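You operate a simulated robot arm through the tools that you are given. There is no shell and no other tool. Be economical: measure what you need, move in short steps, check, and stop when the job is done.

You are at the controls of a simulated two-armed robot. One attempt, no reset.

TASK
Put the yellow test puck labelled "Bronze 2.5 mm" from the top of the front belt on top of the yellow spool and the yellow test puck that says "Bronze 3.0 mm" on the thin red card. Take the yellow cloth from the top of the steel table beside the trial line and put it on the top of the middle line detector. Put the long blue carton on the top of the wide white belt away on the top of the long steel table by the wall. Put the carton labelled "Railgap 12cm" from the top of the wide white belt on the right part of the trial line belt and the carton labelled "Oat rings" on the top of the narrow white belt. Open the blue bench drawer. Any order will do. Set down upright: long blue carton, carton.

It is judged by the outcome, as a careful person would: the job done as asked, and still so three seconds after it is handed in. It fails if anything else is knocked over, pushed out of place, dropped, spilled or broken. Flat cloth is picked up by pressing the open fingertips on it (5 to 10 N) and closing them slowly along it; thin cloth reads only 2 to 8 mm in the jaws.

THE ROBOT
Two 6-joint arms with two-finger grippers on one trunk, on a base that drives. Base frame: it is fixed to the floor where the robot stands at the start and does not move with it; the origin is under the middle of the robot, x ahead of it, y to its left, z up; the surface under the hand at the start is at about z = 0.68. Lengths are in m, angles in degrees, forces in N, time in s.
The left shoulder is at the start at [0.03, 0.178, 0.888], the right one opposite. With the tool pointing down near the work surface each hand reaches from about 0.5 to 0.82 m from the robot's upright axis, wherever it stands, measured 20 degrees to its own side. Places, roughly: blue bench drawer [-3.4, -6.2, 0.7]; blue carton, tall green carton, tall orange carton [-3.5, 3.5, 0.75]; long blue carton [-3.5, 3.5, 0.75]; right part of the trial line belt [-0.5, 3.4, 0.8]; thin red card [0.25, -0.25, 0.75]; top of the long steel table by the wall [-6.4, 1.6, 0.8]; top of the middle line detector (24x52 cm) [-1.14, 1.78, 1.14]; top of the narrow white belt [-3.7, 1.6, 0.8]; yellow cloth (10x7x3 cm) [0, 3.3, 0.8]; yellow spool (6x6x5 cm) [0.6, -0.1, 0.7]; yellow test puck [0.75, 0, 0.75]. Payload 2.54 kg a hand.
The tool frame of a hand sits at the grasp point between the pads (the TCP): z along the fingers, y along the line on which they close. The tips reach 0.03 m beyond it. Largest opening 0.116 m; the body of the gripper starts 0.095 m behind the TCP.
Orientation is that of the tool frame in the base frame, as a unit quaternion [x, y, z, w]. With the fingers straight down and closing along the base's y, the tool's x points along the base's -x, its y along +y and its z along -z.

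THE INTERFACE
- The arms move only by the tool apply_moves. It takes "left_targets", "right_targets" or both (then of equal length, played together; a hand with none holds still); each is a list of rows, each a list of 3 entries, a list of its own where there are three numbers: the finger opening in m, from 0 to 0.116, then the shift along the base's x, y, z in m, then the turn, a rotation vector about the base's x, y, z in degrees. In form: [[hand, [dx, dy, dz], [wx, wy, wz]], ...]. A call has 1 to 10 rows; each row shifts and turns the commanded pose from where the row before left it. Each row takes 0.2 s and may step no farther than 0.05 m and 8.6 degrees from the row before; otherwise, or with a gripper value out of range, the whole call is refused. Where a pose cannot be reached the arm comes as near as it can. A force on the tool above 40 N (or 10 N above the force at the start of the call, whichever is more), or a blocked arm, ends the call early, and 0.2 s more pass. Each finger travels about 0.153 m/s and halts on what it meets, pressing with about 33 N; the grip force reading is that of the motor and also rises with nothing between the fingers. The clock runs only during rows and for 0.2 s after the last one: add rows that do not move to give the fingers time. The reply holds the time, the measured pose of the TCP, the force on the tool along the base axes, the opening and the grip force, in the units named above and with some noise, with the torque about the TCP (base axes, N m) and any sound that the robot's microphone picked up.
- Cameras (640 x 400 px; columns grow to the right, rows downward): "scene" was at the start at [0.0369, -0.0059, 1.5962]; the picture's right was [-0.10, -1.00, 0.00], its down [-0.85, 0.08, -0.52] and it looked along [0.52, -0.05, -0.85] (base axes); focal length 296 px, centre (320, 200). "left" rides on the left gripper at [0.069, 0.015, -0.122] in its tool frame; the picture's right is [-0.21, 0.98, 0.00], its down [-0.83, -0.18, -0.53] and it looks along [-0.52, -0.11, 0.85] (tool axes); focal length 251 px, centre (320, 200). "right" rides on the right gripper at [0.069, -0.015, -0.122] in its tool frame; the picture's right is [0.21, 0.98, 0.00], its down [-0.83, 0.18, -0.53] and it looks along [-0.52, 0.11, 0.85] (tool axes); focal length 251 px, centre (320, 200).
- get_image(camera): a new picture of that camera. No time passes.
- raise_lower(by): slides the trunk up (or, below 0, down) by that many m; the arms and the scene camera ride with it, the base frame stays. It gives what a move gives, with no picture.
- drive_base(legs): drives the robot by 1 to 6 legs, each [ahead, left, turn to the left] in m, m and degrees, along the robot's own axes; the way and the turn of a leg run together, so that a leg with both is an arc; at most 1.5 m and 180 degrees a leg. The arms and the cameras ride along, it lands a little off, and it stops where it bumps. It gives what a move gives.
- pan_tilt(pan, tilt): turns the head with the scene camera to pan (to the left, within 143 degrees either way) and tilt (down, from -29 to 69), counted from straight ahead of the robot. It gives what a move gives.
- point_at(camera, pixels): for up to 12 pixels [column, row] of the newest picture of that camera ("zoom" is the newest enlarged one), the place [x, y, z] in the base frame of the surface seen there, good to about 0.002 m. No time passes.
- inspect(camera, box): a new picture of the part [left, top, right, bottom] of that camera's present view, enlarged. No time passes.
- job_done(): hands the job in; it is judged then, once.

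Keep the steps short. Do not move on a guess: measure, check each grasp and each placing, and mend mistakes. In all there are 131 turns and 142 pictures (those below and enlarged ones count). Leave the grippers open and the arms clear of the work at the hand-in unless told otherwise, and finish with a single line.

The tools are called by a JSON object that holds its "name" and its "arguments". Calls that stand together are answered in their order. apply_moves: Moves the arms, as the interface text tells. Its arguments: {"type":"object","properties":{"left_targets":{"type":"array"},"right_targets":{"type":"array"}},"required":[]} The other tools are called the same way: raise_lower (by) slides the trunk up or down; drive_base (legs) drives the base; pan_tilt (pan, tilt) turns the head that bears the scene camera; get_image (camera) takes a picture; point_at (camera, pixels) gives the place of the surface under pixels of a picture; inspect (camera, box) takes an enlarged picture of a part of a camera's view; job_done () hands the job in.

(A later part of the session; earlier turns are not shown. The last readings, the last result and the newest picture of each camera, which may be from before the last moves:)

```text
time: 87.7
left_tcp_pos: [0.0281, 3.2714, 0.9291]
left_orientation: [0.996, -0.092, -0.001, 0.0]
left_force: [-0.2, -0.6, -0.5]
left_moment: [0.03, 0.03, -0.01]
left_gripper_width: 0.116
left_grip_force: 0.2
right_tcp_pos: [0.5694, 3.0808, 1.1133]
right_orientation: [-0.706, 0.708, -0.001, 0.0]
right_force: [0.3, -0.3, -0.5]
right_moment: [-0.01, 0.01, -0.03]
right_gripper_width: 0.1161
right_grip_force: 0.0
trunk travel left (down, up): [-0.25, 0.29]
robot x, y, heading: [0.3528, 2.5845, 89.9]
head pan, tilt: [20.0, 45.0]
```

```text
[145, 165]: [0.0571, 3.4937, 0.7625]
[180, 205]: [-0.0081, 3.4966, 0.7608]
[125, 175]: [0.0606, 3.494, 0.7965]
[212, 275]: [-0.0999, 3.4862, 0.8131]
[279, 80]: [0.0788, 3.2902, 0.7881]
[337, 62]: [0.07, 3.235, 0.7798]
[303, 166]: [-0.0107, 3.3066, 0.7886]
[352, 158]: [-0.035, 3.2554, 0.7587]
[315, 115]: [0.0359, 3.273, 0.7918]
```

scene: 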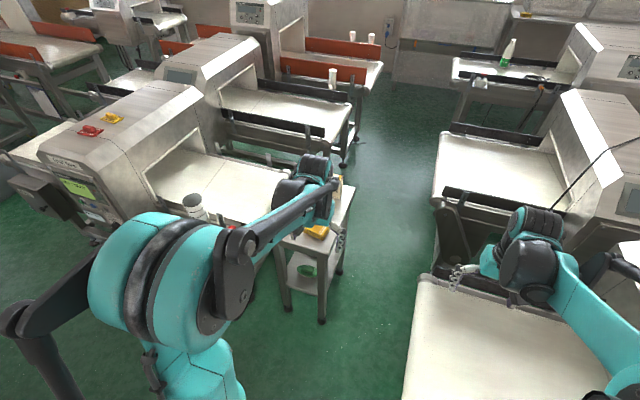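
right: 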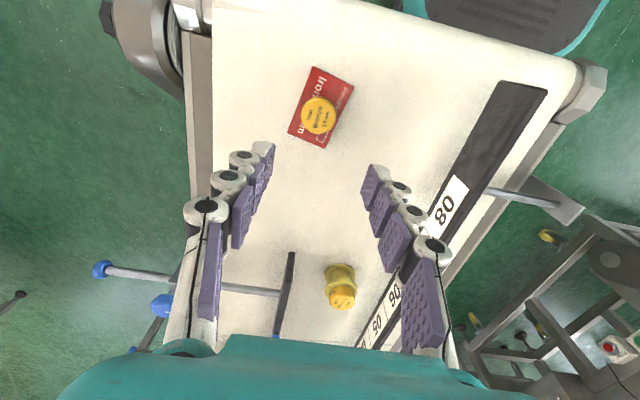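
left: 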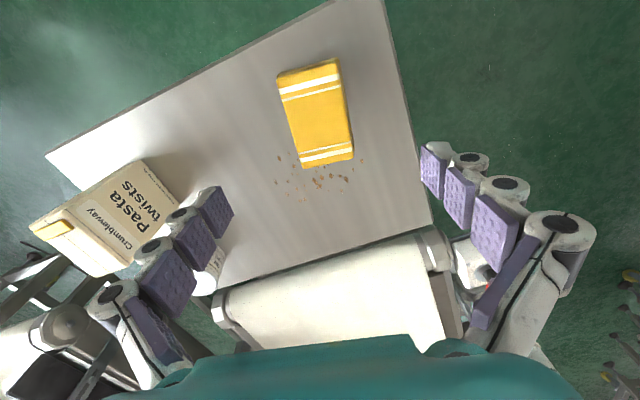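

Box is 15 cm away; fine. Descend with opening 0.095 to TCP z≈0.793 (tips 5 mm above the table).

{"name": "apply_moves", "arguments": {"left_targets": [[0.1, [0.001, 0, -0.045], [0, 0, 0]], [0.095, [0, 0, -0.045], [0, 0, 0]], [0.095, [0, 0, -0.03], [0, 0, 0]], [0.095, [0, 0, -0.016], [0, 0, 0]], [0.095, [0, 0, 0], [0, 0, 0]]]}}

{"name": "get_image", "arguments": {"camera": "left"}}

```text
time: 88.9
left_tcp_pos: [0.0292, 3.273, 0.7916]
left_orientation: [0.996, -0.093, 0.0, 0.001]
left_force: [-0.3, -0.5, 1.0]
left_moment: [0.01, 0.03, 0.01]
left_gripper_width: 0.0948
left_grip_force: 0.0
right_tcp_pos: [0.5688, 3.0817, 1.1125]
right_orientation: [-0.706, 0.708, 0.0, -0.001]
right_force: [-0.1, 0.6, -0.4]
right_moment: [0.0, -0.01, 0.02]
right_gripper_width: 0.1162
right_grip_force: 0.3
trunk travel left (down, up): [-0.25, 0.29]
robot x, y, heading: [0.3503, 2.586, 89.6]
head pan, tilt: [20.0, 45.0]
```

```text
86 pictures are left
```

left: 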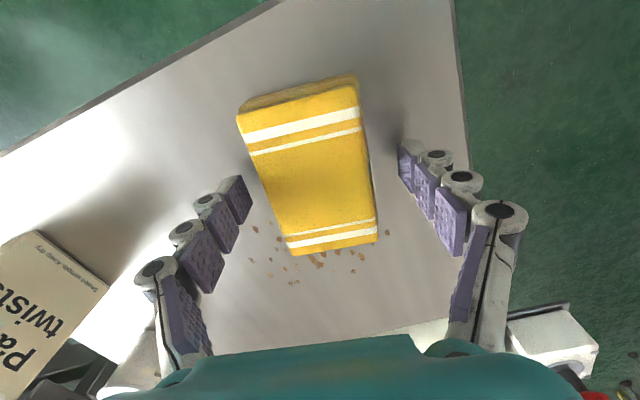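

Centred between the fingers. Close slowly.

{"name": "apply_moves", "arguments": {"left_targets": [[0.08, [0, 0, 0], [0, 0, 0]], [0.07, [0, 0, 0], [0, 0, 0]], [0.06, [0, 0, 0], [0, 0, 0]], [0.05, [0, 0, 0], [0, 0, 0]], [0.04, [0, 0, 0], [0, 0, 0]], [0.035, [0, 0, 0], [0, 0, 0]]]}}

{"name": "get_image", "arguments": {"camera": "left"}}

```text
time: 90.3
left_tcp_pos: [0.0289, 3.2706, 0.7911]
left_orientation: [0.996, -0.093, 0.0, 0.0]
left_force: [-0.6, 0.6, 3.5]
left_moment: [-0.03, -0.01, 0.08]
left_gripper_width: 0.0638
left_grip_force: 33.2
right_tcp_pos: [0.5692, 3.0818, 1.1129]
right_orientation: [-0.707, 0.707, -0.002, -0.002]
right_force: [0.0, 0.7, -0.2]
right_moment: [0.0, 0.01, -0.02]
right_gripper_width: 0.116
right_grip_force: 0.2
trunk travel left (down, up): [-0.25, 0.29]
robot x, y, heading: [0.3518, 2.5884, 89.9]
head pan, tilt: [20.0, 45.0]
```

```text
85 pictures are left
```

left: 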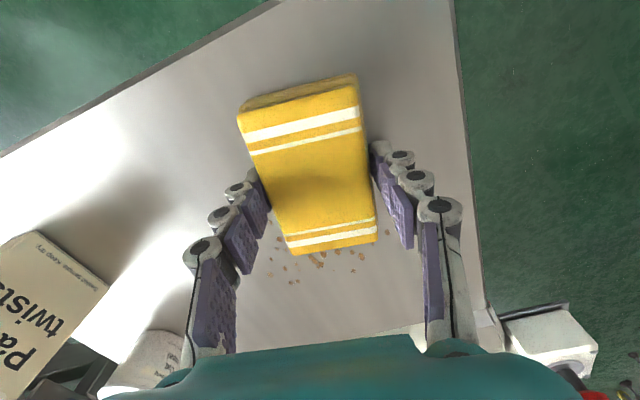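

Firm grip at 64 mm. Lift straight up 0.3 m and check.

{"name": "apply_moves", "arguments": {"left_targets": [[0.035, [0, 0, 0.03], [0, 0, 0]], [0.035, [0, 0, 0.045], [0, 0, 0]], [0.035, [0, 0, 0.045], [0, 0, 0]], [0.035, [0, 0, 0.045], [0, 0, 0]], [0.035, [0, -0.03, 0.04], [0, 0, 0]], [0.035, [0, -0.03, 0.04], [0, 0, 0]], [0.035, [0, -0.03, 0.04], [0, 0, 0]], [0.035, [0, -0.03, 0.03], [0, 0, 0]]]}}

{"name": "get_image", "arguments": {"camera": "left"}}

{"name": "pan_tilt", "arguments": {"pan": 90, "tilt": 35}}

{"name": "get_image", "arguments": {"camera": "scene"}}

```text
time: 92.1
left_tcp_pos: [0.0323, 3.1488, 1.1097]
left_orientation: [0.996, -0.092, 0.0, 0.001]
left_force: [0.5, -0.5, -0.5]
left_moment: [0.03, 0.02, 0.0]
left_gripper_width: 0.0637
left_grip_force: 33.0
right_tcp_pos: [0.5695, 3.08, 1.1129]
right_orientation: [-0.707, 0.708, 0.0, 0.0]
right_force: [0.1, -0.2, 0.6]
right_moment: [0.03, 0.05, 0.01]
right_gripper_width: 0.1163
right_grip_force: 0.0
trunk travel left (down, up): [-0.25, 0.29]
robot x, y, heading: [0.3542, 2.5871, 89.5]
head pan, tilt: [20.0, 45.0]
```

```text
84 pictures are left
```

left: 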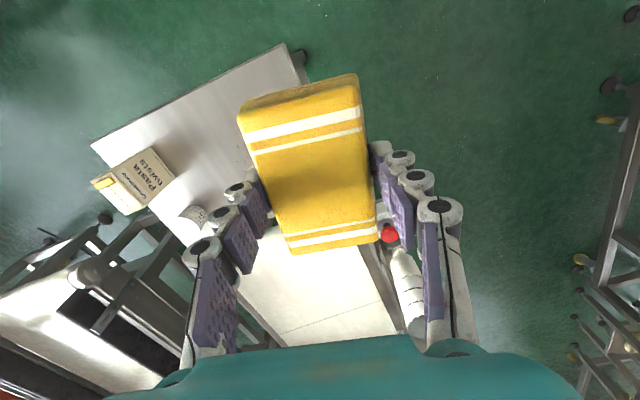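

```text
time: 93.5
left_tcp_pos: [0.0325, 3.1517, 1.1081]
left_orientation: [0.996, -0.093, 0.0, 0.0]
left_force: [0.9, 1.0, -1.4]
left_moment: [0.02, -0.03, -0.02]
left_gripper_width: 0.0635
left_grip_force: 33.3
right_tcp_pos: [0.5687, 3.0812, 1.1124]
right_orientation: [-0.707, 0.708, -0.001, 0.0]
right_force: [0.2, -0.1, -0.3]
right_moment: [-0.03, 0.01, -0.03]
right_gripper_width: 0.116
right_grip_force: 0.1
trunk travel left (down, up): [-0.25, 0.29]
robot x, y, heading: [0.3515, 2.5864, 89.9]
head pan, tilt: [90.0, 35.0]
```

```text
83 pictures are left
```

scene: 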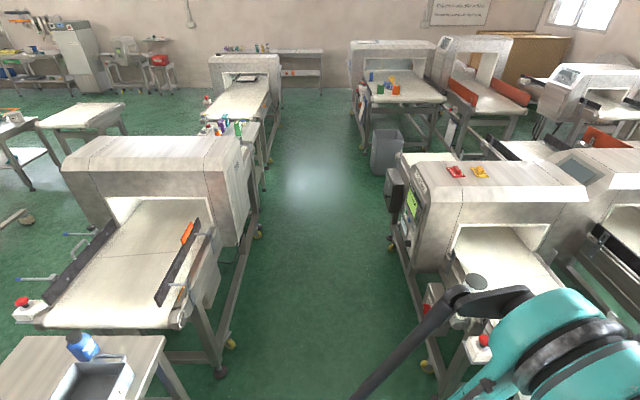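

Cloth held. The corridor toward -x lies between the middle line and the trial line. Measure corridor edges and the detector top.

{"name": "point_at", "arguments": {"camera": "scene", "pixels": [[222, 372], [258, 235], [392, 248], [428, 365], [160, 150], [80, 150], [230, 150], [225, 175], [100, 140], [220, 140], [270, 160], [372, 165]]}}

{"name": "inspect", "arguments": {"camera": "scene", "box": [180, 20, 460, 195]}}

{"name": "point_at", "arguments": {"camera": "zoom", "pixels": [[130, 180], [60, 200], [200, 200], [110, 240], [440, 160], [500, 175], [470, 145], [590, 170], [150, 100], [240, 65], [470, 270], [120, 280]]}}

```text
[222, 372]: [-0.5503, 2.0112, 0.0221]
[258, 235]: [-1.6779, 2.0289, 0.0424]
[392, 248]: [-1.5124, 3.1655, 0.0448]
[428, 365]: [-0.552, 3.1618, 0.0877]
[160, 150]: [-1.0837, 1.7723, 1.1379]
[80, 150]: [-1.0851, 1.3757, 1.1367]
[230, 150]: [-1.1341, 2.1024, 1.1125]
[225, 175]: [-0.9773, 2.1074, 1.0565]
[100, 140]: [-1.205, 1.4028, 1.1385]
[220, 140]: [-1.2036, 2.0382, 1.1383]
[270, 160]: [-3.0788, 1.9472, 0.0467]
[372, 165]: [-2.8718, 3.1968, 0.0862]
```

```text
2.29 times, centred on (320, 108) of scene
```

zoom: 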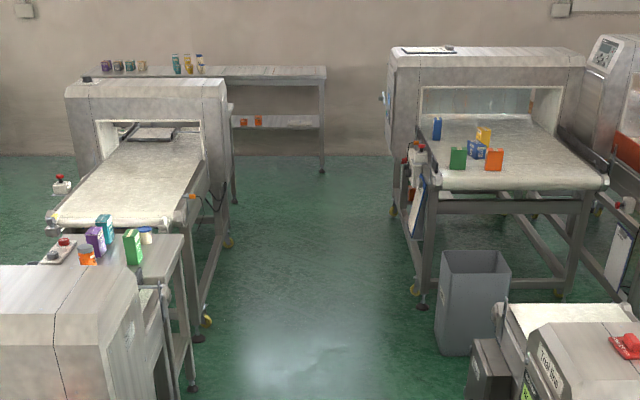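

```text
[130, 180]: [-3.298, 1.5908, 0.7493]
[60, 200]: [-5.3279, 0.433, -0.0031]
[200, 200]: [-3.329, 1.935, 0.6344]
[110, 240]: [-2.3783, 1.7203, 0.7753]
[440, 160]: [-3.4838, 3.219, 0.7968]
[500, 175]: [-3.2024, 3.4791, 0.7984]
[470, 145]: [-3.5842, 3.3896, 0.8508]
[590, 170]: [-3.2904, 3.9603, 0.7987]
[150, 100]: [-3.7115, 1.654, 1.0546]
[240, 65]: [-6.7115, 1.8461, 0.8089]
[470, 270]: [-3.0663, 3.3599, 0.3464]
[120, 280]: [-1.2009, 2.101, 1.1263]
```

Layout is clear. Raise the trunk 0.1, sidestep left 0.35 (away from the belt foot), turn left 90°, and drive along the corridor in -x.

{"name": "raise_lower", "arguments": {"by": 0.1}}

{"name": "drive_base", "arguments": {"legs": [[0, 0.35, 0], [0, 0, 90]]}}

{"name": "pan_tilt", "arguments": {"pan": 0, "tilt": 40}}

{"name": "get_image", "arguments": {"camera": "scene"}}

```text
time: 94.8
left_tcp_pos: [0.0331, 3.1512, 1.2089]
left_orientation: [0.996, -0.092, 0.0, 0.0]
left_force: [-0.5, 0.8, -0.4]
left_moment: [0.0, 0.03, 0.0]
left_gripper_width: 0.0637
left_grip_force: 33.7
right_tcp_pos: [0.5696, 3.0824, 1.2129]
right_orientation: [-0.706, 0.708, 0.0, -0.001]
right_force: [1.1, 0.5, 0.9]
right_moment: [0.03, -0.03, -0.02]
right_gripper_width: 0.116
right_grip_force: 0.0
trunk travel left (down, up): [-0.35, 0.19]
robot x, y, heading: [0.3511, 2.5883, 89.5]
head pan, tilt: [90.0, 35.0]
```

```text
time: 100.9
left_tcp_pos: [-0.5479, 2.2624, 1.2079]
left_orientation: [0.764, 0.645, 0.0, 0.0]
left_force: [-0.7, 0.4, -0.6]
left_moment: [0.03, 0.03, 0.0]
left_gripper_width: 0.0635
left_grip_force: 33.7
right_tcp_pos: [-0.4864, 2.7995, 1.2127]
right_orientation: [1.0, 0.007, 0.001, 0.0]
right_force: [0.3, 0.3, 0.7]
right_moment: [0.01, 0.02, -0.01]
right_gripper_width: 0.1161
right_grip_force: 0.0
trunk travel left (down, up): [-0.35, 0.19]
robot x, y, heading: [0.013, 2.5906, -179.3]
head pan, tilt: [90.0, 35.0]
```

```text
time: 102.6
left_tcp_pos: [-0.5482, 2.2619, 1.2073]
left_orientation: [0.764, 0.645, 0.001, 0.001]
left_force: [-0.3, 0.3, 0.9]
left_moment: [0.02, 0.04, 0.01]
left_gripper_width: 0.0638
left_grip_force: 32.8
right_tcp_pos: [-0.4874, 2.7985, 1.2138]
right_orientation: [1.0, 0.007, 0.0, 0.0]
right_force: [1.2, -0.6, -0.7]
right_moment: [0.02, -0.02, 0.06]
right_gripper_width: 0.116
right_grip_force: 0.1
trunk travel left (down, up): [-0.35, 0.19]
robot x, y, heading: [0.0065, 2.5893, -179.3]
head pan, tilt: [0.0, 40.0]
```

```text
81 pictures are left
```

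scene: 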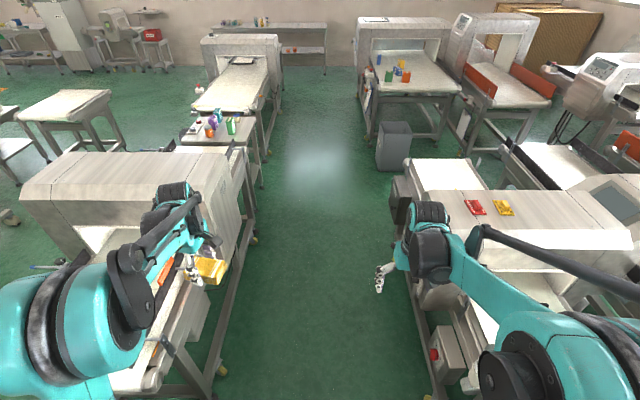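

All above the detector tops. Raise 0.06 more for margin, drive ahead 1.38 m, turn left 90° to face the middle detector.

{"name": "raise_lower", "arguments": {"by": 0.06}}

{"name": "drive_base", "arguments": {"legs": [[1.38, 0, -0.7], [0, 0, 90]]}}

{"name": "pan_tilt", "arguments": {"pan": 5, "tilt": 45}}

{"name": "get_image", "arguments": {"camera": "scene"}}

{"name": "get_image", "arguments": {"camera": "left"}}

```text
time: 103.6
left_tcp_pos: [-0.5477, 2.2614, 1.2688]
left_orientation: [0.764, 0.645, 0.0, -0.001]
left_force: [0.6, 0.3, -0.9]
left_moment: [-0.01, 0.0, 0.02]
left_gripper_width: 0.0636
left_grip_force: 32.3
right_tcp_pos: [-0.4868, 2.7985, 1.2723]
right_orientation: [1.0, 0.007, 0.001, 0.0]
right_force: [-1.0, -0.3, 0.1]
right_moment: [0.0, -0.01, 0.01]
right_gripper_width: 0.116
right_grip_force: 0.1
trunk travel left (down, up): [-0.41, 0.13]
robot x, y, heading: [0.0144, 2.591, -179.2]
head pan, tilt: [0.0, 40.0]
```

```text
time: 114.3
left_tcp_pos: [-1.0487, 2.0175, 1.269]
left_orientation: [0.09, 0.996, 0.0, 0.0]
left_force: [0.6, 0.1, -0.9]
left_moment: [-0.01, 0.0, 0.0]
left_gripper_width: 0.0637
left_grip_force: 33.7
right_tcp_pos: [-1.5861, 2.0828, 1.2724]
right_orientation: [0.706, 0.708, 0.001, -0.001]
right_force: [0.4, 0.5, -0.1]
right_moment: [0.03, -0.02, -0.01]
right_gripper_width: 0.1158
right_grip_force: 0.0
trunk travel left (down, up): [-0.41, 0.13]
robot x, y, heading: [-1.3701, 2.5764, -89.7]
head pan, tilt: [0.0, 40.0]
```

```text
time: 115.0
left_tcp_pos: [-1.049, 2.0176, 1.2694]
left_orientation: [0.09, 0.996, 0.0, 0.0]
left_force: [0.2, -0.4, -0.5]
left_moment: [-0.03, -0.01, -0.02]
left_gripper_width: 0.0634
left_grip_force: 33.4
right_tcp_pos: [-1.5853, 2.0837, 1.2727]
right_orientation: [0.706, 0.709, 0.0, -0.001]
right_force: [0.7, 0.3, 0.1]
right_moment: [0.01, 0.01, -0.01]
right_gripper_width: 0.1158
right_grip_force: 0.1
trunk travel left (down, up): [-0.41, 0.13]
robot x, y, heading: [-1.3731, 2.5794, -89.7]
head pan, tilt: [5.0, 45.0]
```

```text
80 pictures are left
```

scene: 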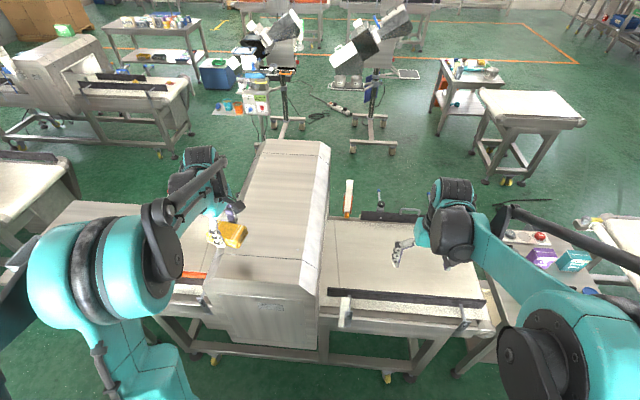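

```text
79 pictures are left
```

left: 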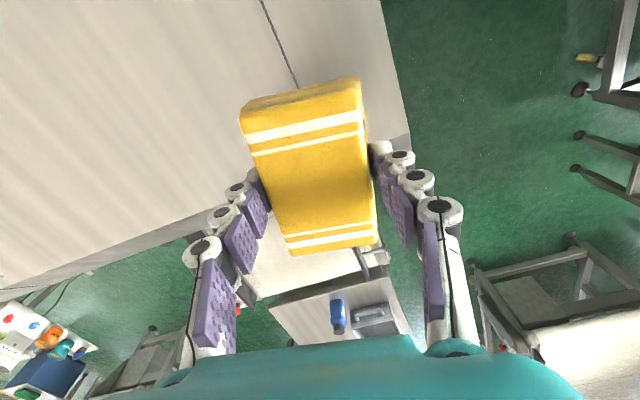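

Measure the flat top of the detector.

{"name": "point_at", "arguments": {"camera": "scene", "pixels": [[265, 150], [312, 150], [325, 150], [295, 200], [305, 240], [250, 240], [300, 270], [285, 285], [240, 275], [315, 200], [260, 190]]}}

```text
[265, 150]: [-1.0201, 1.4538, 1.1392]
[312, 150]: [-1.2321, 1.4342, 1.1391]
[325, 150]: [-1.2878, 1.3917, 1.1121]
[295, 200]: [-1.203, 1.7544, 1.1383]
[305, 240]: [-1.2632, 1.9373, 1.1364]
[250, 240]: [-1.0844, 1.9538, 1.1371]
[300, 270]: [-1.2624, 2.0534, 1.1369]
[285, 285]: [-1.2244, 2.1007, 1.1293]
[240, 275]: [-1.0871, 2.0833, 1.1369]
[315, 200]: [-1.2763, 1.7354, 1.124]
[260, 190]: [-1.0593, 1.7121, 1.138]
```

Flat top x∈[-1.26,-1.02]. Move cloth to (-1.14,1.88) and lower towards z≈1.185.

{"name": "apply_moves", "arguments": {"left_targets": [[0.035, [-0.023, -0.035, 0], [0, 0, 0]], [0.035, [-0.023, -0.035, 0], [0, 0, 0]], [0.035, [-0.023, -0.035, 0], [0, 0, 0]], [0.035, [-0.023, -0.034, 0], [0, 0, 0]], [0.035, [0, 0, -0.04], [0, 0, 0]], [0.035, [0, 0, -0.04], [0, 0, 0]], [0.035, [0, 0, 0], [0, 0, 0]]]}}

{"name": "inspect", "arguments": {"camera": "scene", "box": [170, 120, 360, 280]}}

```text
time: 116.5
left_tcp_pos: [-1.1396, 1.8785, 1.1882]
left_orientation: [0.09, 0.996, 0.0, 0.0]
left_force: [-0.3, -0.1, 0.1]
left_moment: [0.0, -0.01, -0.02]
left_gripper_width: 0.0636
left_grip_force: 32.9
right_tcp_pos: [-1.5873, 2.0839, 1.2726]
right_orientation: [0.706, 0.708, 0.0, -0.001]
right_force: [0.0, -0.4, 0.0]
right_moment: [0.01, 0.0, -0.04]
right_gripper_width: 0.1158
right_grip_force: 0.2
trunk travel left (down, up): [-0.41, 0.13]
robot x, y, heading: [-1.3706, 2.5792, -89.8]
head pan, tilt: [5.0, 45.0]
```

```text
2.50 times, centred on (265, 200) of scene
```

zoom: 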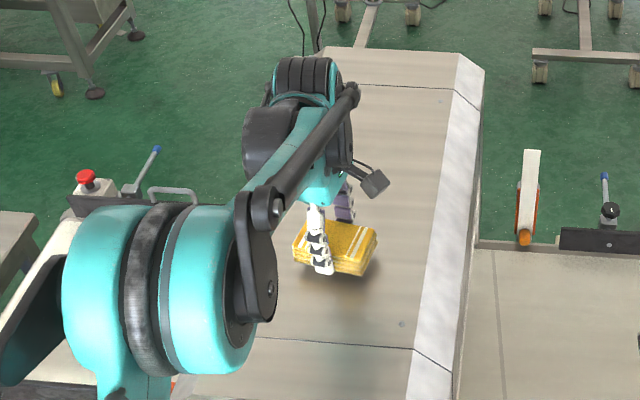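

Above the centre. Lower to contact (≈1.172), open, and rise.

{"name": "apply_moves", "arguments": {"left_targets": [[0.035, [0, 0, -0.01], [0, 0, 0]], [0.035, [0, 0, -0.0055], [0, 0, 0]], [0.035, [0, 0, 0], [0, 0, 0]], [0.07, [0, 0, 0], [0, 0, 0]], [0.085, [0, 0, 0], [0, 0, 0]], [0.085, [0, 0, 0.03], [0, 0, 0]], [0.085, [0, 0, 0.04], [0, 0, 0]], [0.085, [0, 0, 0.04], [0, 0, 0]], [0.085, [0, 0, 0], [0, 0, 0]]]}}

{"name": "get_image", "arguments": {"camera": "left"}}

```text
time: 118.5
left_tcp_pos: [-1.1405, 1.8785, 1.2835]
left_orientation: [0.09, 0.996, 0.001, 0.0]
left_force: [0.4, 0.1, -0.7]
left_moment: [0.0, -0.01, 0.01]
left_gripper_width: 0.0851
left_grip_force: 0.0
right_tcp_pos: [-1.5849, 2.0825, 1.2717]
right_orientation: [0.706, 0.708, 0.001, 0.0]
right_force: [0.1, -0.8, -0.8]
right_moment: [-0.01, -0.02, 0.0]
right_gripper_width: 0.1161
right_grip_force: 0.1
trunk travel left (down, up): [-0.41, 0.13]
robot x, y, heading: [-1.3753, 2.5781, -89.7]
head pan, tilt: [5.0, 45.0]
```

```text
77 pictures are left
```

left: 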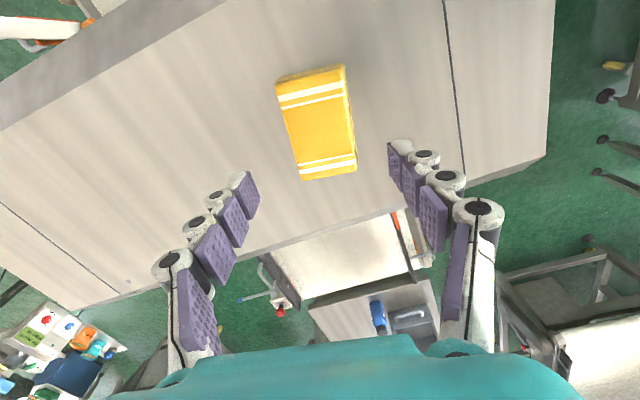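

Cloth is placed flat. Retract and turn the left hand back to its normal yaw.

{"name": "apply_moves", "arguments": {"left_targets": [[0.116, [0.008, 0.02, 0.01], [0, 0, -7.95]], [0.116, [0.008, 0.02, 0], [0, 0, -7.95]], [0.116, [0.008, 0.02, 0], [0, 0, -7.95]], [0.116, [0.008, 0.02, 0], [0, 0, -7.95]], [0.116, [0.008, 0.02, 0], [0, 0, -7.95]], [0.116, [0.008, 0.02, 0], [0, 0, -7.95]], [0.116, [0.008, 0.02, 0], [0, 0, -7.95]], [0.116, [0.008, 0.02, 0], [0, 0, -7.95]], [0.116, [0.008, 0.02, 0], [0, 0, -7.95]], [0.116, [0.008, 0.02, 0], [0, 0, -7.95]]]}}

{"name": "drive_base", "arguments": {"legs": [[0, 0, -90.3], [1.3, 0, 0]]}}

{"name": "pan_tilt", "arguments": {"pan": -25, "tilt": 40}}

{"name": "get_image", "arguments": {"camera": "scene"}}

```text
time: 120.8
left_tcp_pos: [-1.0589, 2.0794, 1.2943]
left_orientation: [0.707, 0.707, 0.001, 0.0]
left_force: [-0.1, 0.4, 0.9]
left_moment: [-0.05, 0.0, -0.01]
left_gripper_width: 0.1161
left_grip_force: 0.0
right_tcp_pos: [-1.5864, 2.0846, 1.2724]
right_orientation: [0.706, 0.709, 0.0, 0.0]
right_force: [-0.1, 0.3, 0.3]
right_moment: [-0.01, -0.02, 0.02]
right_gripper_width: 0.1161
right_grip_force: 0.0
trunk travel left (down, up): [-0.41, 0.13]
robot x, y, heading: [-1.3709, 2.5791, -89.7]
head pan, tilt: [5.0, 45.0]
```

```text
time: 131.2
left_tcp_pos: [-3.1831, 2.3531, 1.2933]
left_orientation: [1.0, -0.022, 0.0, -0.001]
left_force: [-0.1, -0.1, 0.0]
left_moment: [0.0, 0.0, 0.0]
left_gripper_width: 0.1162
left_grip_force: 0.0
right_tcp_pos: [-3.1541, 2.8761, 1.272]
right_orientation: [1.0, -0.021, 0.0, 0.001]
right_force: [0.7, -0.3, -0.3]
right_moment: [-0.01, 0.0, 0.02]
right_gripper_width: 0.116
right_grip_force: 0.3
trunk travel left (down, up): [-0.41, 0.13]
robot x, y, heading: [-2.6741, 2.6367, 177.5]
head pan, tilt: [5.0, 45.0]
```

```text
time: 132.2
left_tcp_pos: [-3.1838, 2.3531, 1.2941]
left_orientation: [1.0, -0.022, 0.0, 0.0]
left_force: [-0.4, -0.7, 0.3]
left_moment: [0.0, -0.03, 0.02]
left_gripper_width: 0.1162
left_grip_force: 0.1
right_tcp_pos: [-3.1543, 2.8766, 1.2714]
right_orientation: [1.0, -0.022, 0.002, -0.001]
right_force: [0.9, -0.3, 0.3]
right_moment: [-0.01, -0.02, 0.0]
right_gripper_width: 0.1159
right_grip_force: 0.0
trunk travel left (down, up): [-0.41, 0.13]
robot x, y, heading: [-2.6683, 2.6355, 177.7]
head pan, tilt: [-25.0, 40.0]
```

```text
76 pictures are left
```

scene: 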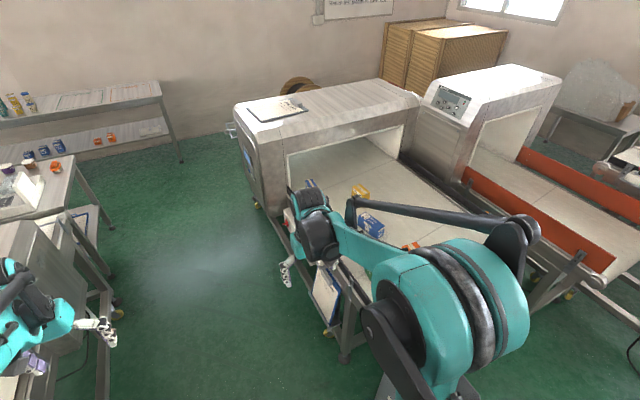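

Turn right to face the wide belt and view the cartons.

{"name": "point_at", "arguments": {"camera": "scene", "pixels": [[290, 175], [240, 110], [400, 100], [360, 195], [370, 225], [410, 247], [345, 350], [330, 240], [285, 230]]}}

{"name": "drive_base", "arguments": {"legs": [[0, 0, -87.7]]}}

{"name": "pan_tilt", "arguments": {"pan": 30, "tilt": 45}}

{"name": "get_image", "arguments": {"camera": "scene"}}

```text
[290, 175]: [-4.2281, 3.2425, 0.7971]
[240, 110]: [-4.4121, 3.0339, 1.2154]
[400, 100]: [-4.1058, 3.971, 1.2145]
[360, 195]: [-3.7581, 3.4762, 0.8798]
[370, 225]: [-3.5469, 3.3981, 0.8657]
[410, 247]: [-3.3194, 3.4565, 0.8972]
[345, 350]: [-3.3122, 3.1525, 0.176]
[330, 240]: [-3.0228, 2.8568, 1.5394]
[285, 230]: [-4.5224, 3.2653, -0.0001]
```

```text
time: 136.3
left_tcp_pos: [-2.9737, 3.1436, 1.2941]
left_orientation: [-0.705, 0.71, 0.0, 0.0]
left_force: [-0.4, 0.0, 0.8]
left_moment: [-0.03, 0.01, -0.03]
left_gripper_width: 0.1159
left_grip_force: 0.0
right_tcp_pos: [-2.4482, 3.132, 1.2736]
right_orientation: [-0.704, 0.71, 0.0, 0.0]
right_force: [0.4, 0.6, -0.2]
right_moment: [-0.01, -0.01, 0.0]
right_gripper_width: 0.1159
right_grip_force: 0.0
trunk travel left (down, up): [-0.41, 0.13]
robot x, y, heading: [-2.6684, 2.6412, 89.4]
head pan, tilt: [-25.0, 40.0]
```

```text
time: 137.6
left_tcp_pos: [-2.9729, 3.1445, 1.2946]
left_orientation: [-0.704, 0.71, 0.001, 0.0]
left_force: [0.4, -0.5, -0.3]
left_moment: [-0.03, 0.0, -0.03]
left_gripper_width: 0.1159
left_grip_force: 0.1
right_tcp_pos: [-2.4484, 3.1305, 1.2733]
right_orientation: [-0.704, 0.711, -0.001, -0.001]
right_force: [-0.2, 1.1, -0.1]
right_moment: [-0.02, -0.01, 0.0]
right_gripper_width: 0.1159
right_grip_force: 0.1
trunk travel left (down, up): [-0.41, 0.13]
robot x, y, heading: [-2.6675, 2.638, 89.5]
head pan, tilt: [30.0, 45.0]
```

```text
75 pictures are left
```

scene: 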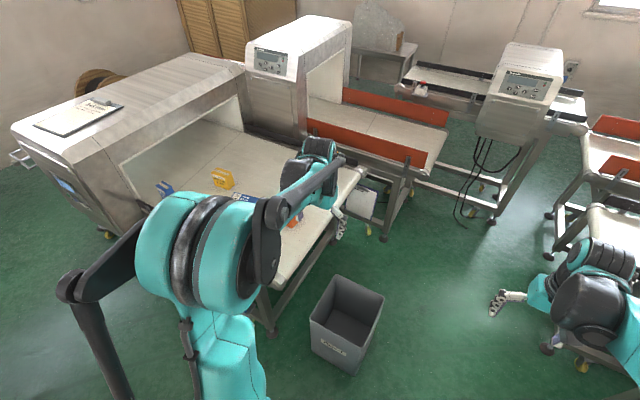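

Drive left 0.75 m along the belt, and look.

{"name": "drive_base", "arguments": {"legs": [[0, 0.75, 0.5]]}}

{"name": "pan_tilt", "arguments": {"pan": 0, "tilt": 50}}

{"name": "get_image", "arguments": {"camera": "scene"}}

```text
time: 141.6
left_tcp_pos: [-3.7306, 3.1403, 1.2939]
left_orientation: [0.709, -0.705, 0.0, 0.0]
left_force: [-0.1, 0.6, -0.2]
left_moment: [-0.01, 0.0, 0.02]
left_gripper_width: 0.1159
left_grip_force: 0.1
right_tcp_pos: [-3.2046, 3.1357, 1.2718]
right_orientation: [0.708, -0.706, 0.0, 0.0]
right_force: [-0.4, 0.1, 0.8]
right_moment: [0.02, -0.03, -0.02]
right_gripper_width: 0.1159
right_grip_force: 0.0
trunk travel left (down, up): [-0.41, 0.13]
robot x, y, heading: [-3.4191, 2.6397, 90.6]
head pan, tilt: [30.0, 45.0]
```

```text
time: 142.6
left_tcp_pos: [-3.7298, 3.1408, 1.2937]
left_orientation: [0.709, -0.706, 0.001, 0.001]
left_force: [0.8, -0.2, 0.0]
left_moment: [0.01, 0.02, 0.0]
left_gripper_width: 0.1162
left_grip_force: 0.0
right_tcp_pos: [-3.2045, 3.1372, 1.272]
right_orientation: [0.709, -0.705, 0.001, 0.001]
right_force: [0.0, 1.1, 0.0]
right_moment: [0.02, -0.03, 0.0]
right_gripper_width: 0.116
right_grip_force: 0.0
trunk travel left (down, up): [-0.41, 0.13]
robot x, y, heading: [-3.418, 2.6457, 90.2]
head pan, tilt: [0.0, 50.0]
```

```text
74 pictures are left
```

scene: 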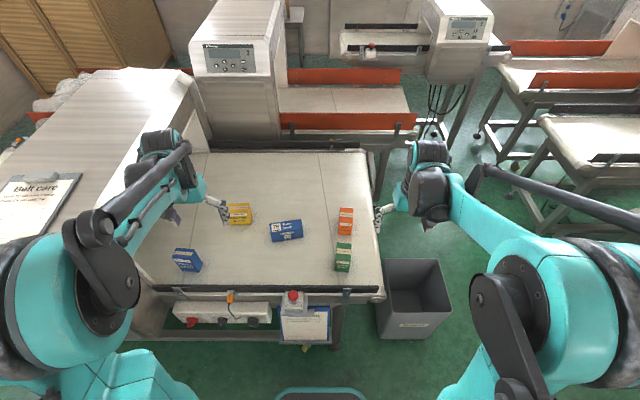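

Five cartons visible. Zoom to read and measure.

{"name": "inspect", "arguments": {"camera": "scene", "box": [160, 195, 260, 280]}}

{"name": "inspect", "arguments": {"camera": "scene", "box": [260, 195, 370, 280]}}

{"name": "get_image", "arguments": {"camera": "left"}}

{"name": "get_image", "arguments": {"camera": "right"}}

{"name": "point_at", "arguments": {"camera": "scene", "pixels": [[184, 252], [238, 208], [285, 223], [346, 213], [344, 246], [272, 224], [300, 221], [175, 251], [196, 254], [228, 207], [250, 206], [260, 270]]}}

```text
4.71 times, centred on (210, 238) of scene
```

zoom: 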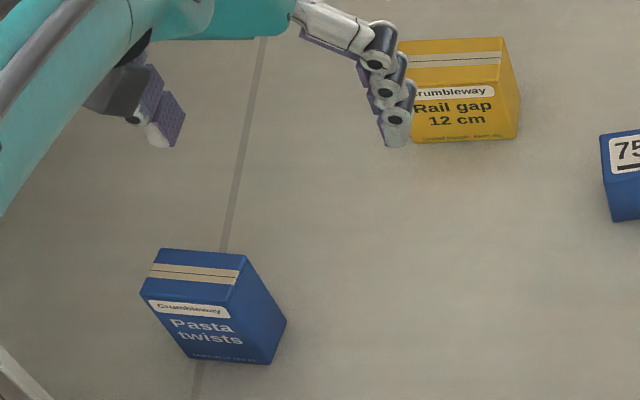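

```text
4.71 times, centred on (315, 238) of scene
```

zoom: 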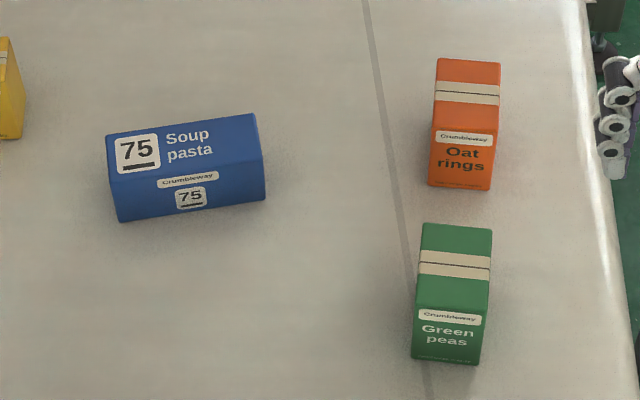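

```text
71 pictures are left
```

left: 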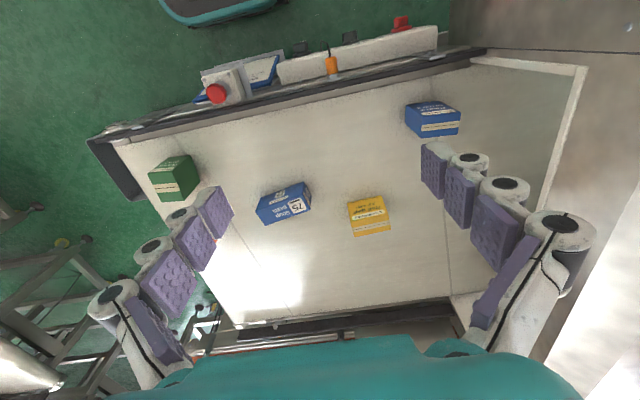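

```text
70 pictures are left
```

right: 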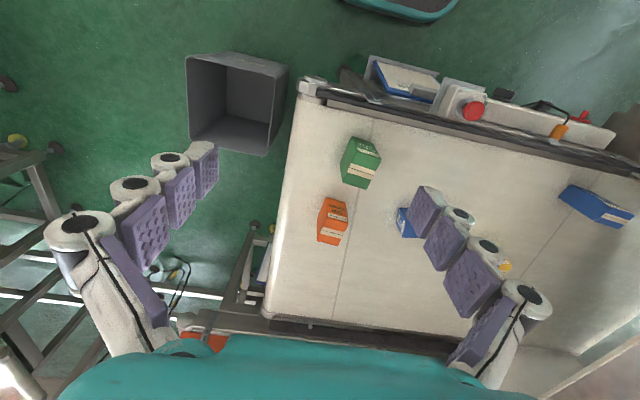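

```text
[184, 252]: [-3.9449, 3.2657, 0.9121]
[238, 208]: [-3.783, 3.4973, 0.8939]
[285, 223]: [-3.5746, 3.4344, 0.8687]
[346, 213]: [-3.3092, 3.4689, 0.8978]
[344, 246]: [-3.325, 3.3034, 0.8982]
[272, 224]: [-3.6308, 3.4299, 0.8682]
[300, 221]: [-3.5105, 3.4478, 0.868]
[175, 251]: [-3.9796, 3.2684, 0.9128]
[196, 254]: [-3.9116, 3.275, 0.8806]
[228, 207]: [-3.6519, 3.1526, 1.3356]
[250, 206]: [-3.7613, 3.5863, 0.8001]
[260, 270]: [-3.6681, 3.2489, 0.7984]
```

"Rail gap 12 cm" is yellow at about (-3.78,3.5); "Oat rings" is orange (-3.31,3.47); the long blue is "75 Soup pasta" (-3.57,3.43). First I take Rail gap with the left hand to the trial line. Lower the trunk 0.17 and drive ahead 0.13.

{"name": "raise_lower", "arguments": {"by": -0.17}}

{"name": "drive_base", "arguments": {"legs": [[0.13, 0.0, 0]]}}

{"name": "get_image", "arguments": {"camera": "left"}}

{"name": "get_image", "arguments": {"camera": "scene"}}

```text
time: 144.5
left_tcp_pos: [-3.731, 3.1414, 1.1231]
left_orientation: [0.709, -0.705, -0.001, 0.0]
left_force: [-0.8, -0.1, -1.0]
left_moment: [-0.01, -0.01, 0.01]
left_gripper_width: 0.116
left_grip_force: 0.2
right_tcp_pos: [-3.2052, 3.1371, 1.1023]
right_orientation: [0.709, -0.705, 0.001, 0.0]
right_force: [0.2, -0.4, -0.5]
right_moment: [0.0, 0.0, 0.0]
right_gripper_width: 0.1159
right_grip_force: 0.0
trunk travel left (down, up): [-0.24, 0.3]
robot x, y, heading: [-3.4199, 2.642, 90.2]
head pan, tilt: [0.0, 50.0]
```

```text
time: 145.8
left_tcp_pos: [-3.7295, 3.273, 1.1229]
left_orientation: [0.709, -0.706, 0.0, 0.001]
left_force: [0.1, 0.3, -0.2]
left_moment: [-0.05, -0.02, -0.01]
left_gripper_width: 0.116
left_grip_force: 0.0
right_tcp_pos: [-3.205, 3.2684, 1.1017]
right_orientation: [0.708, -0.706, 0.0, 0.001]
right_force: [-0.5, 0.5, 0.1]
right_moment: [-0.04, -0.02, 0.01]
right_gripper_width: 0.1161
right_grip_force: 0.1
trunk travel left (down, up): [-0.24, 0.3]
robot x, y, heading: [-3.4184, 2.7671, 90.4]
head pan, tilt: [0.0, 50.0]
```

```text
69 pictures are left
```

left: 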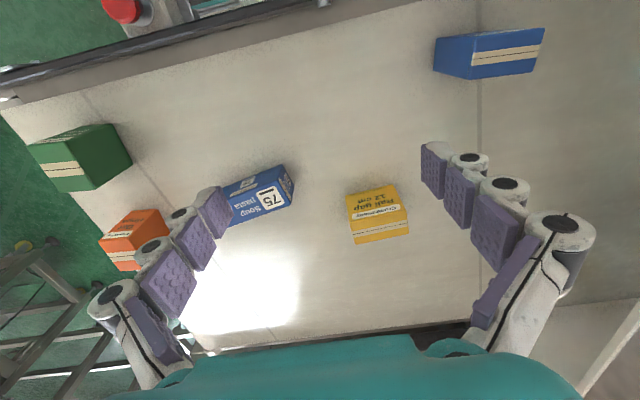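

```text
68 pictures are left
```

scene: 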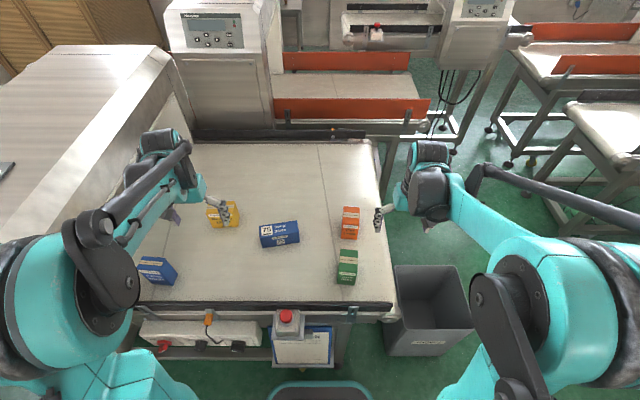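

Zoom on the yellow carton and the others in hand view and measure corners.

{"name": "inspect", "arguments": {"camera": "left", "box": [330, 170, 426, 255]}}

{"name": "point_at", "arguments": {"camera": "left", "pixels": [[354, 220], [404, 210], [407, 233], [357, 241], [380, 225], [349, 198], [396, 188], [233, 188], [283, 168], [292, 195], [240, 222], [260, 200]]}}

```text
4.71 times, centred on (378, 212) of left
```

zoom: 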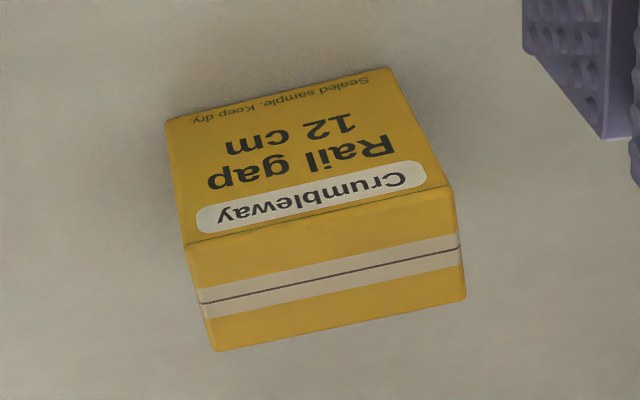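

```text
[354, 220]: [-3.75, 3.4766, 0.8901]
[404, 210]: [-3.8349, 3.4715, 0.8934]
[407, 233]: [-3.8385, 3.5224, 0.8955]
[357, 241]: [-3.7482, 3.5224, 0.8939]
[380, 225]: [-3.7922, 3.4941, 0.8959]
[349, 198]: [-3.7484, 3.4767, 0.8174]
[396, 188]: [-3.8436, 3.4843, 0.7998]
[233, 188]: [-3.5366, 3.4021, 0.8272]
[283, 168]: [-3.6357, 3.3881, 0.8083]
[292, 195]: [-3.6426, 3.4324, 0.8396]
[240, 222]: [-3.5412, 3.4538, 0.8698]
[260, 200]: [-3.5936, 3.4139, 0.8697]
```

Rail gap: x -3.845…-3.745, y 3.47…3.53, top 0.895. Rotate the left hand +90° to grip across y, moving above it on the way.

{"name": "apply_moves", "arguments": {"left_targets": [[0.116, [-0.006, 0.02, 0], [0, 0, 8.5]], [0.116, [-0.006, 0.02, 0], [0, 0, 8.5]], [0.116, [-0.006, 0.02, 0], [0, 0, 8.5]], [0.116, [-0.006, 0.02, 0], [0, 0, 8.5]], [0.116, [-0.006, 0.02, 0], [0, 0, 8.5]], [0.116, [-0.006, 0.02, 0], [0, 0, 8.5]], [0.116, [-0.006, 0.02, 0], [0, 0, 8.5]], [0.116, [-0.006, 0.02, 0], [0, 0, 8.5]], [0.116, [-0.006, 0.02, 0], [0, 0, 8.5]], [0.116, [-0.006, 0.02, 0], [0, 0, 8.5]]]}}

{"name": "apply_moves", "arguments": {"left_targets": [[0.1, [-0.003, 0.026, -0.03], [0, 0, 6]], [0.1, [0, 0, -0.045], [0, 0, 0]], [0.1, [0, 0, -0.03], [0, 0, 0]], [0.1, [0, 0, 0], [0, 0, 0]]]}}

{"name": "get_image", "arguments": {"camera": "left"}}

```text
time: 148.0
left_tcp_pos: [-3.7923, 3.4727, 1.1228]
left_orientation: [0.999, -0.041, 0.0, 0.001]
left_force: [-0.6, 1.1, -0.4]
left_moment: [-0.02, -0.03, 0.01]
left_gripper_width: 0.1159
left_grip_force: 0.0
right_tcp_pos: [-3.2066, 3.2678, 1.1032]
right_orientation: [0.708, -0.706, 0.002, 0.0]
right_force: [-0.5, 0.3, 0.6]
right_moment: [-0.06, -0.04, 0.02]
right_gripper_width: 0.116
right_grip_force: 0.0
trunk travel left (down, up): [-0.24, 0.3]
robot x, y, heading: [-3.4211, 2.7755, 90.2]
head pan, tilt: [0.0, 50.0]
```

```text
time: 149.0
left_tcp_pos: [-3.7932, 3.4966, 1.0184]
left_orientation: [1.0, 0.01, 0.001, 0.0]
left_force: [-0.7, -0.9, 0.5]
left_moment: [0.01, 0.0, 0.03]
left_gripper_width: 0.0999
left_grip_force: 0.0
right_tcp_pos: [-3.205, 3.2669, 1.1026]
right_orientation: [0.709, -0.706, 0.0, 0.001]
right_force: [0.1, -0.5, -0.3]
right_moment: [0.0, 0.02, 0.01]
right_gripper_width: 0.116
right_grip_force: 0.0
trunk travel left (down, up): [-0.24, 0.3]
robot x, y, heading: [-3.4187, 2.7703, 90.3]
head pan, tilt: [0.0, 50.0]
```

```text
66 pictures are left
```

left: 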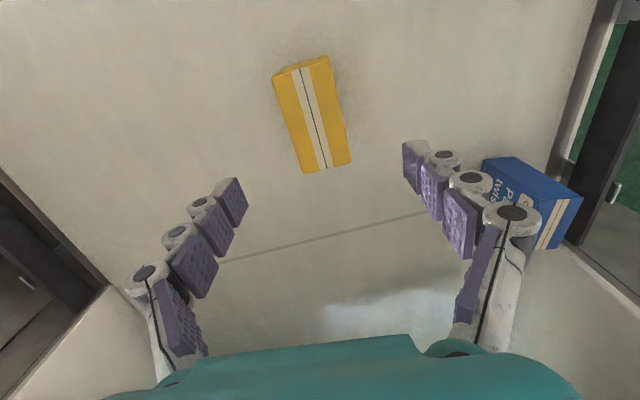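

Check the top face corners from here.

{"name": "point_at", "arguments": {"camera": "left", "pixels": [[277, 80], [328, 62], [303, 168], [346, 160], [312, 115]]}}

```text
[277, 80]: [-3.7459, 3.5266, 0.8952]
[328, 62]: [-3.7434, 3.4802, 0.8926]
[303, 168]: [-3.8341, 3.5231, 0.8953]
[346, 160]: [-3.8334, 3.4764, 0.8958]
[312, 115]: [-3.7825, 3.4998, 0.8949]
```

Centre (-3.79,3.5015). Descend to z≈0.857 with +4 mm y, and close.

{"name": "apply_moves", "arguments": {"left_targets": [[0.09, [0.002, 0.0045, -0.045], [0, 0, 1]], [0.09, [0, 0, -0.045], [0, 0, 0]], [0.09, [0, 0, -0.04], [0, 0, 0]], [0.09, [0, 0, -0.031], [0, 0, 0]], [0.09, [0, 0, 0], [0, 0, 0]], [0.065, [0, 0, 0], [0, 0, 0]], [0.05, [0, 0, 0], [0, 0, 0]], [0.04, [0, 0, 0], [0, 0, 0]], [0.04, [0, 0, 0], [0, 0, 0]]]}}

{"name": "get_image", "arguments": {"camera": "left"}}

```text
time: 151.0
left_tcp_pos: [-3.7915, 3.5021, 0.8578]
left_orientation: [1.0, 0.019, 0.0, 0.001]
left_force: [0.0, -0.7, 0.0]
left_moment: [-0.02, 0.03, 0.0]
left_gripper_width: 0.0543
left_grip_force: 33.0
right_tcp_pos: [-3.207, 3.2691, 1.1015]
right_orientation: [0.708, -0.706, 0.0, 0.0]
right_force: [0.4, 0.3, 0.2]
right_moment: [0.0, -0.03, -0.02]
right_gripper_width: 0.116
right_grip_force: 0.1
trunk travel left (down, up): [-0.24, 0.3]
robot x, y, heading: [-3.4194, 2.774, 90.2]
head pan, tilt: [0.0, 50.0]
```

```text
65 pictures are left
```

left: 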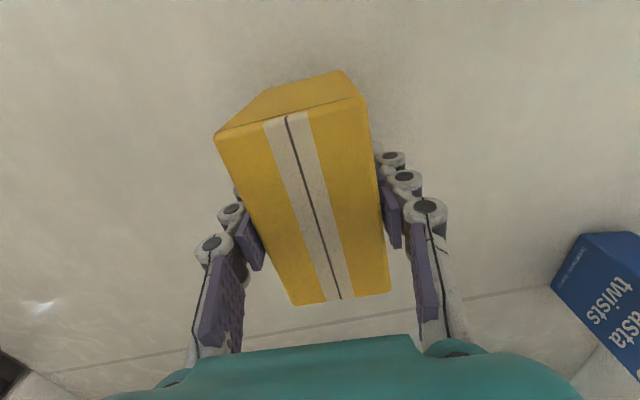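

Gripped at 54 mm. Lift and bring it in.

{"name": "apply_moves", "arguments": {"left_targets": [[0.04, [0, 0, 0.04], [0, 0, 0]], [0.04, [0, 0, 0.05], [0, 0, 0]], [0.04, [0, 0, 0.05], [0, 0, 0]], [0.04, [0, 0, 0.05], [0, 0, 0]], [0.04, [0.02, -0.035, 0.025], [0, 0, 0]], [0.04, [0.03, -0.035, 0.015], [0, 0, 0]], [0.04, [0.03, -0.035, 0.015], [0, 0, 0]], [0.04, [0.03, -0.035, 0.015], [0, 0, 0]], [0.04, [0.03, -0.035, 0], [0, 0, 0]], [0.04, [0.03, -0.035, 0], [0, 0, 0]]]}}

{"name": "drive_base", "arguments": {"legs": [[-0.26, 0, 0], [0, 0, -90]]}}

{"name": "pan_tilt", "arguments": {"pan": 10, "tilt": 35}}

{"name": "get_image", "arguments": {"camera": "scene"}}

```text
time: 153.2
left_tcp_pos: [-3.6206, 3.2913, 1.1197]
left_orientation: [1.0, 0.019, -0.001, 0.0]
left_force: [0.2, -1.0, -3.3]
left_moment: [0.03, 0.04, -0.02]
left_gripper_width: 0.0542
left_grip_force: 32.8
right_tcp_pos: [-3.2037, 3.2665, 1.1023]
right_orientation: [0.709, -0.706, 0.0, 0.0]
right_force: [-0.5, -0.8, -0.4]
right_moment: [0.04, 0.05, 0.04]
right_gripper_width: 0.116
right_grip_force: 0.1
trunk travel left (down, up): [-0.24, 0.3]
robot x, y, heading: [-3.4228, 2.7705, 90.0]
head pan, tilt: [0.0, 50.0]
```

```text
time: 158.8
left_tcp_pos: [-2.9027, 2.732, 1.1194]
left_orientation: [0.731, -0.682, 0.0, 0.001]
left_force: [0.2, -0.4, -3.4]
left_moment: [0.03, -0.01, -0.03]
left_gripper_width: 0.0545
left_grip_force: 32.7
right_tcp_pos: [-2.9174, 2.312, 1.1018]
right_orientation: [-0.016, 1.0, 0.0, -0.001]
right_force: [-0.8, -0.5, -0.1]
right_moment: [-0.01, 0.02, 0.01]
right_gripper_width: 0.1162
right_grip_force: 0.1
trunk travel left (down, up): [-0.24, 0.3]
robot x, y, heading: [-3.4173, 2.5148, 2.0]
head pan, tilt: [0.0, 50.0]
```

```text
time: 159.6
left_tcp_pos: [-2.9026, 2.7317, 1.1186]
left_orientation: [0.731, -0.683, 0.0, 0.001]
left_force: [0.1, -0.7, -3.7]
left_moment: [0.02, -0.03, 0.02]
left_gripper_width: 0.0546
left_grip_force: 33.1
right_tcp_pos: [-2.9174, 2.3137, 1.1026]
right_orientation: [-0.016, 1.0, 0.0, -0.001]
right_force: [0.2, -0.1, 0.3]
right_moment: [-0.02, 0.01, 0.01]
right_gripper_width: 0.1161
right_grip_force: 0.0
trunk travel left (down, up): [-0.24, 0.3]
robot x, y, heading: [-3.4177, 2.5146, 1.9]
head pan, tilt: [10.0, 35.0]
```

```text
64 pictures are left
```

scene: 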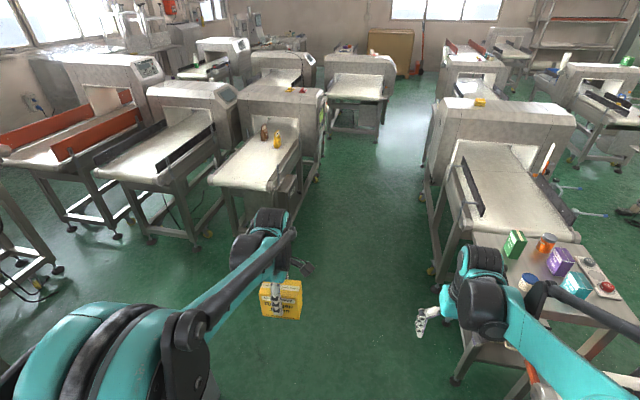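

Carton is securely held. Drive along the corridor to x≈-0.3 in +x.

{"name": "drive_base", "arguments": {"legs": [[0, 0, -1.9], [1.5, 0.02, 0]]}}

{"name": "drive_base", "arguments": {"legs": [[1.45, 0.0, 0]]}}

```text
refused: leg 2 is longer than a leg can be; nothing moved
```

```text
time: 166.7
left_tcp_pos: [-1.4729, 2.7316, 1.1203]
left_orientation: [0.718, -0.696, -0.001, 0.0]
left_force: [0.6, 0.4, -3.4]
left_moment: [-0.02, 0.02, -0.01]
left_gripper_width: 0.0541
left_grip_force: 33.2
right_tcp_pos: [-1.5031, 2.3135, 1.1016]
right_orientation: [0.002, 1.0, 0.0, -0.001]
right_force: [-0.6, 0.0, 0.6]
right_moment: [0.01, 0.0, 0.04]
right_gripper_width: 0.1159
right_grip_force: 0.0
trunk travel left (down, up): [-0.24, 0.3]
robot x, y, heading: [-1.996, 2.5313, -0.2]
head pan, tilt: [10.0, 35.0]
```

Position (-2.0,2.53), heading ~0. Continue 1.5 + 0.2 m, then turn left 90°.

{"name": "drive_base", "arguments": {"legs": [[1.5, 0.0, 0.2]]}}

{"name": "drive_base", "arguments": {"legs": [[0.2, 0.0, 0], [0, 0, 90]]}}

{"name": "pan_tilt", "arguments": {"pan": 10, "tilt": 48}}

{"name": "get_image", "arguments": {"camera": "scene"}}

```text
time: 174.1
left_tcp_pos: [0.0185, 2.7541, 1.1175]
left_orientation: [0.726, -0.688, -0.001, 0.001]
left_force: [0.2, 0.5, -4.3]
left_moment: [-0.02, 0.0, 0.0]
left_gripper_width: 0.0543
left_grip_force: 33.3
right_tcp_pos: [-0.0029, 2.3354, 1.1028]
right_orientation: [-0.01, 1.0, 0.0, -0.001]
right_force: [0.2, 0.1, -0.5]
right_moment: [-0.01, 0.01, 0.02]
right_gripper_width: 0.1159
right_grip_force: 0.1
trunk travel left (down, up): [-0.24, 0.3]
robot x, y, heading: [-0.4992, 2.5451, 1.1]
head pan, tilt: [10.0, 35.0]
```

```text
time: 179.5
left_tcp_pos: [-0.5121, 3.0653, 1.1181]
left_orientation: [1.0, 0.027, 0.0, 0.0]
left_force: [0.6, -0.2, -3.4]
left_moment: [0.0, 0.03, 0.01]
left_gripper_width: 0.0542
left_grip_force: 33.0
right_tcp_pos: [-0.0935, 3.0463, 1.102]
right_orientation: [0.714, -0.7, 0.001, 0.0]
right_force: [-0.3, -0.8, 0.1]
right_moment: [0.0, -0.03, -0.02]
right_gripper_width: 0.1161
right_grip_force: 0.1
trunk travel left (down, up): [-0.24, 0.3]
robot x, y, heading: [-0.2998, 2.5512, 90.9]
head pan, tilt: [10.0, 35.0]
```

```text
time: 180.2
left_tcp_pos: [-0.5104, 3.0659, 1.1191]
left_orientation: [1.0, 0.028, 0.0, 0.0]
left_force: [-1.1, 0.7, -4.3]
left_moment: [0.03, -0.03, 0.01]
left_gripper_width: 0.0543
left_grip_force: 32.5
right_tcp_pos: [-0.0929, 3.0459, 1.1023]
right_orientation: [0.714, -0.7, 0.001, 0.001]
right_force: [0.1, -0.5, 0.8]
right_moment: [0.0, -0.02, 0.03]
right_gripper_width: 0.1161
right_grip_force: 0.1
trunk travel left (down, up): [-0.24, 0.3]
robot x, y, heading: [-0.3032, 2.5486, 91.1]
head pan, tilt: [10.0, 48.0]
```

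```text
63 pictures are left
```

scene: 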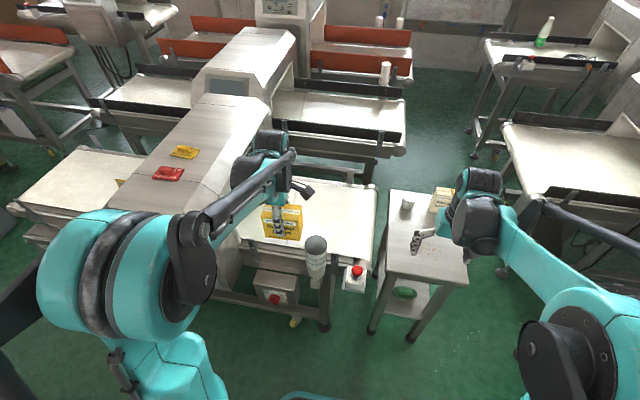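

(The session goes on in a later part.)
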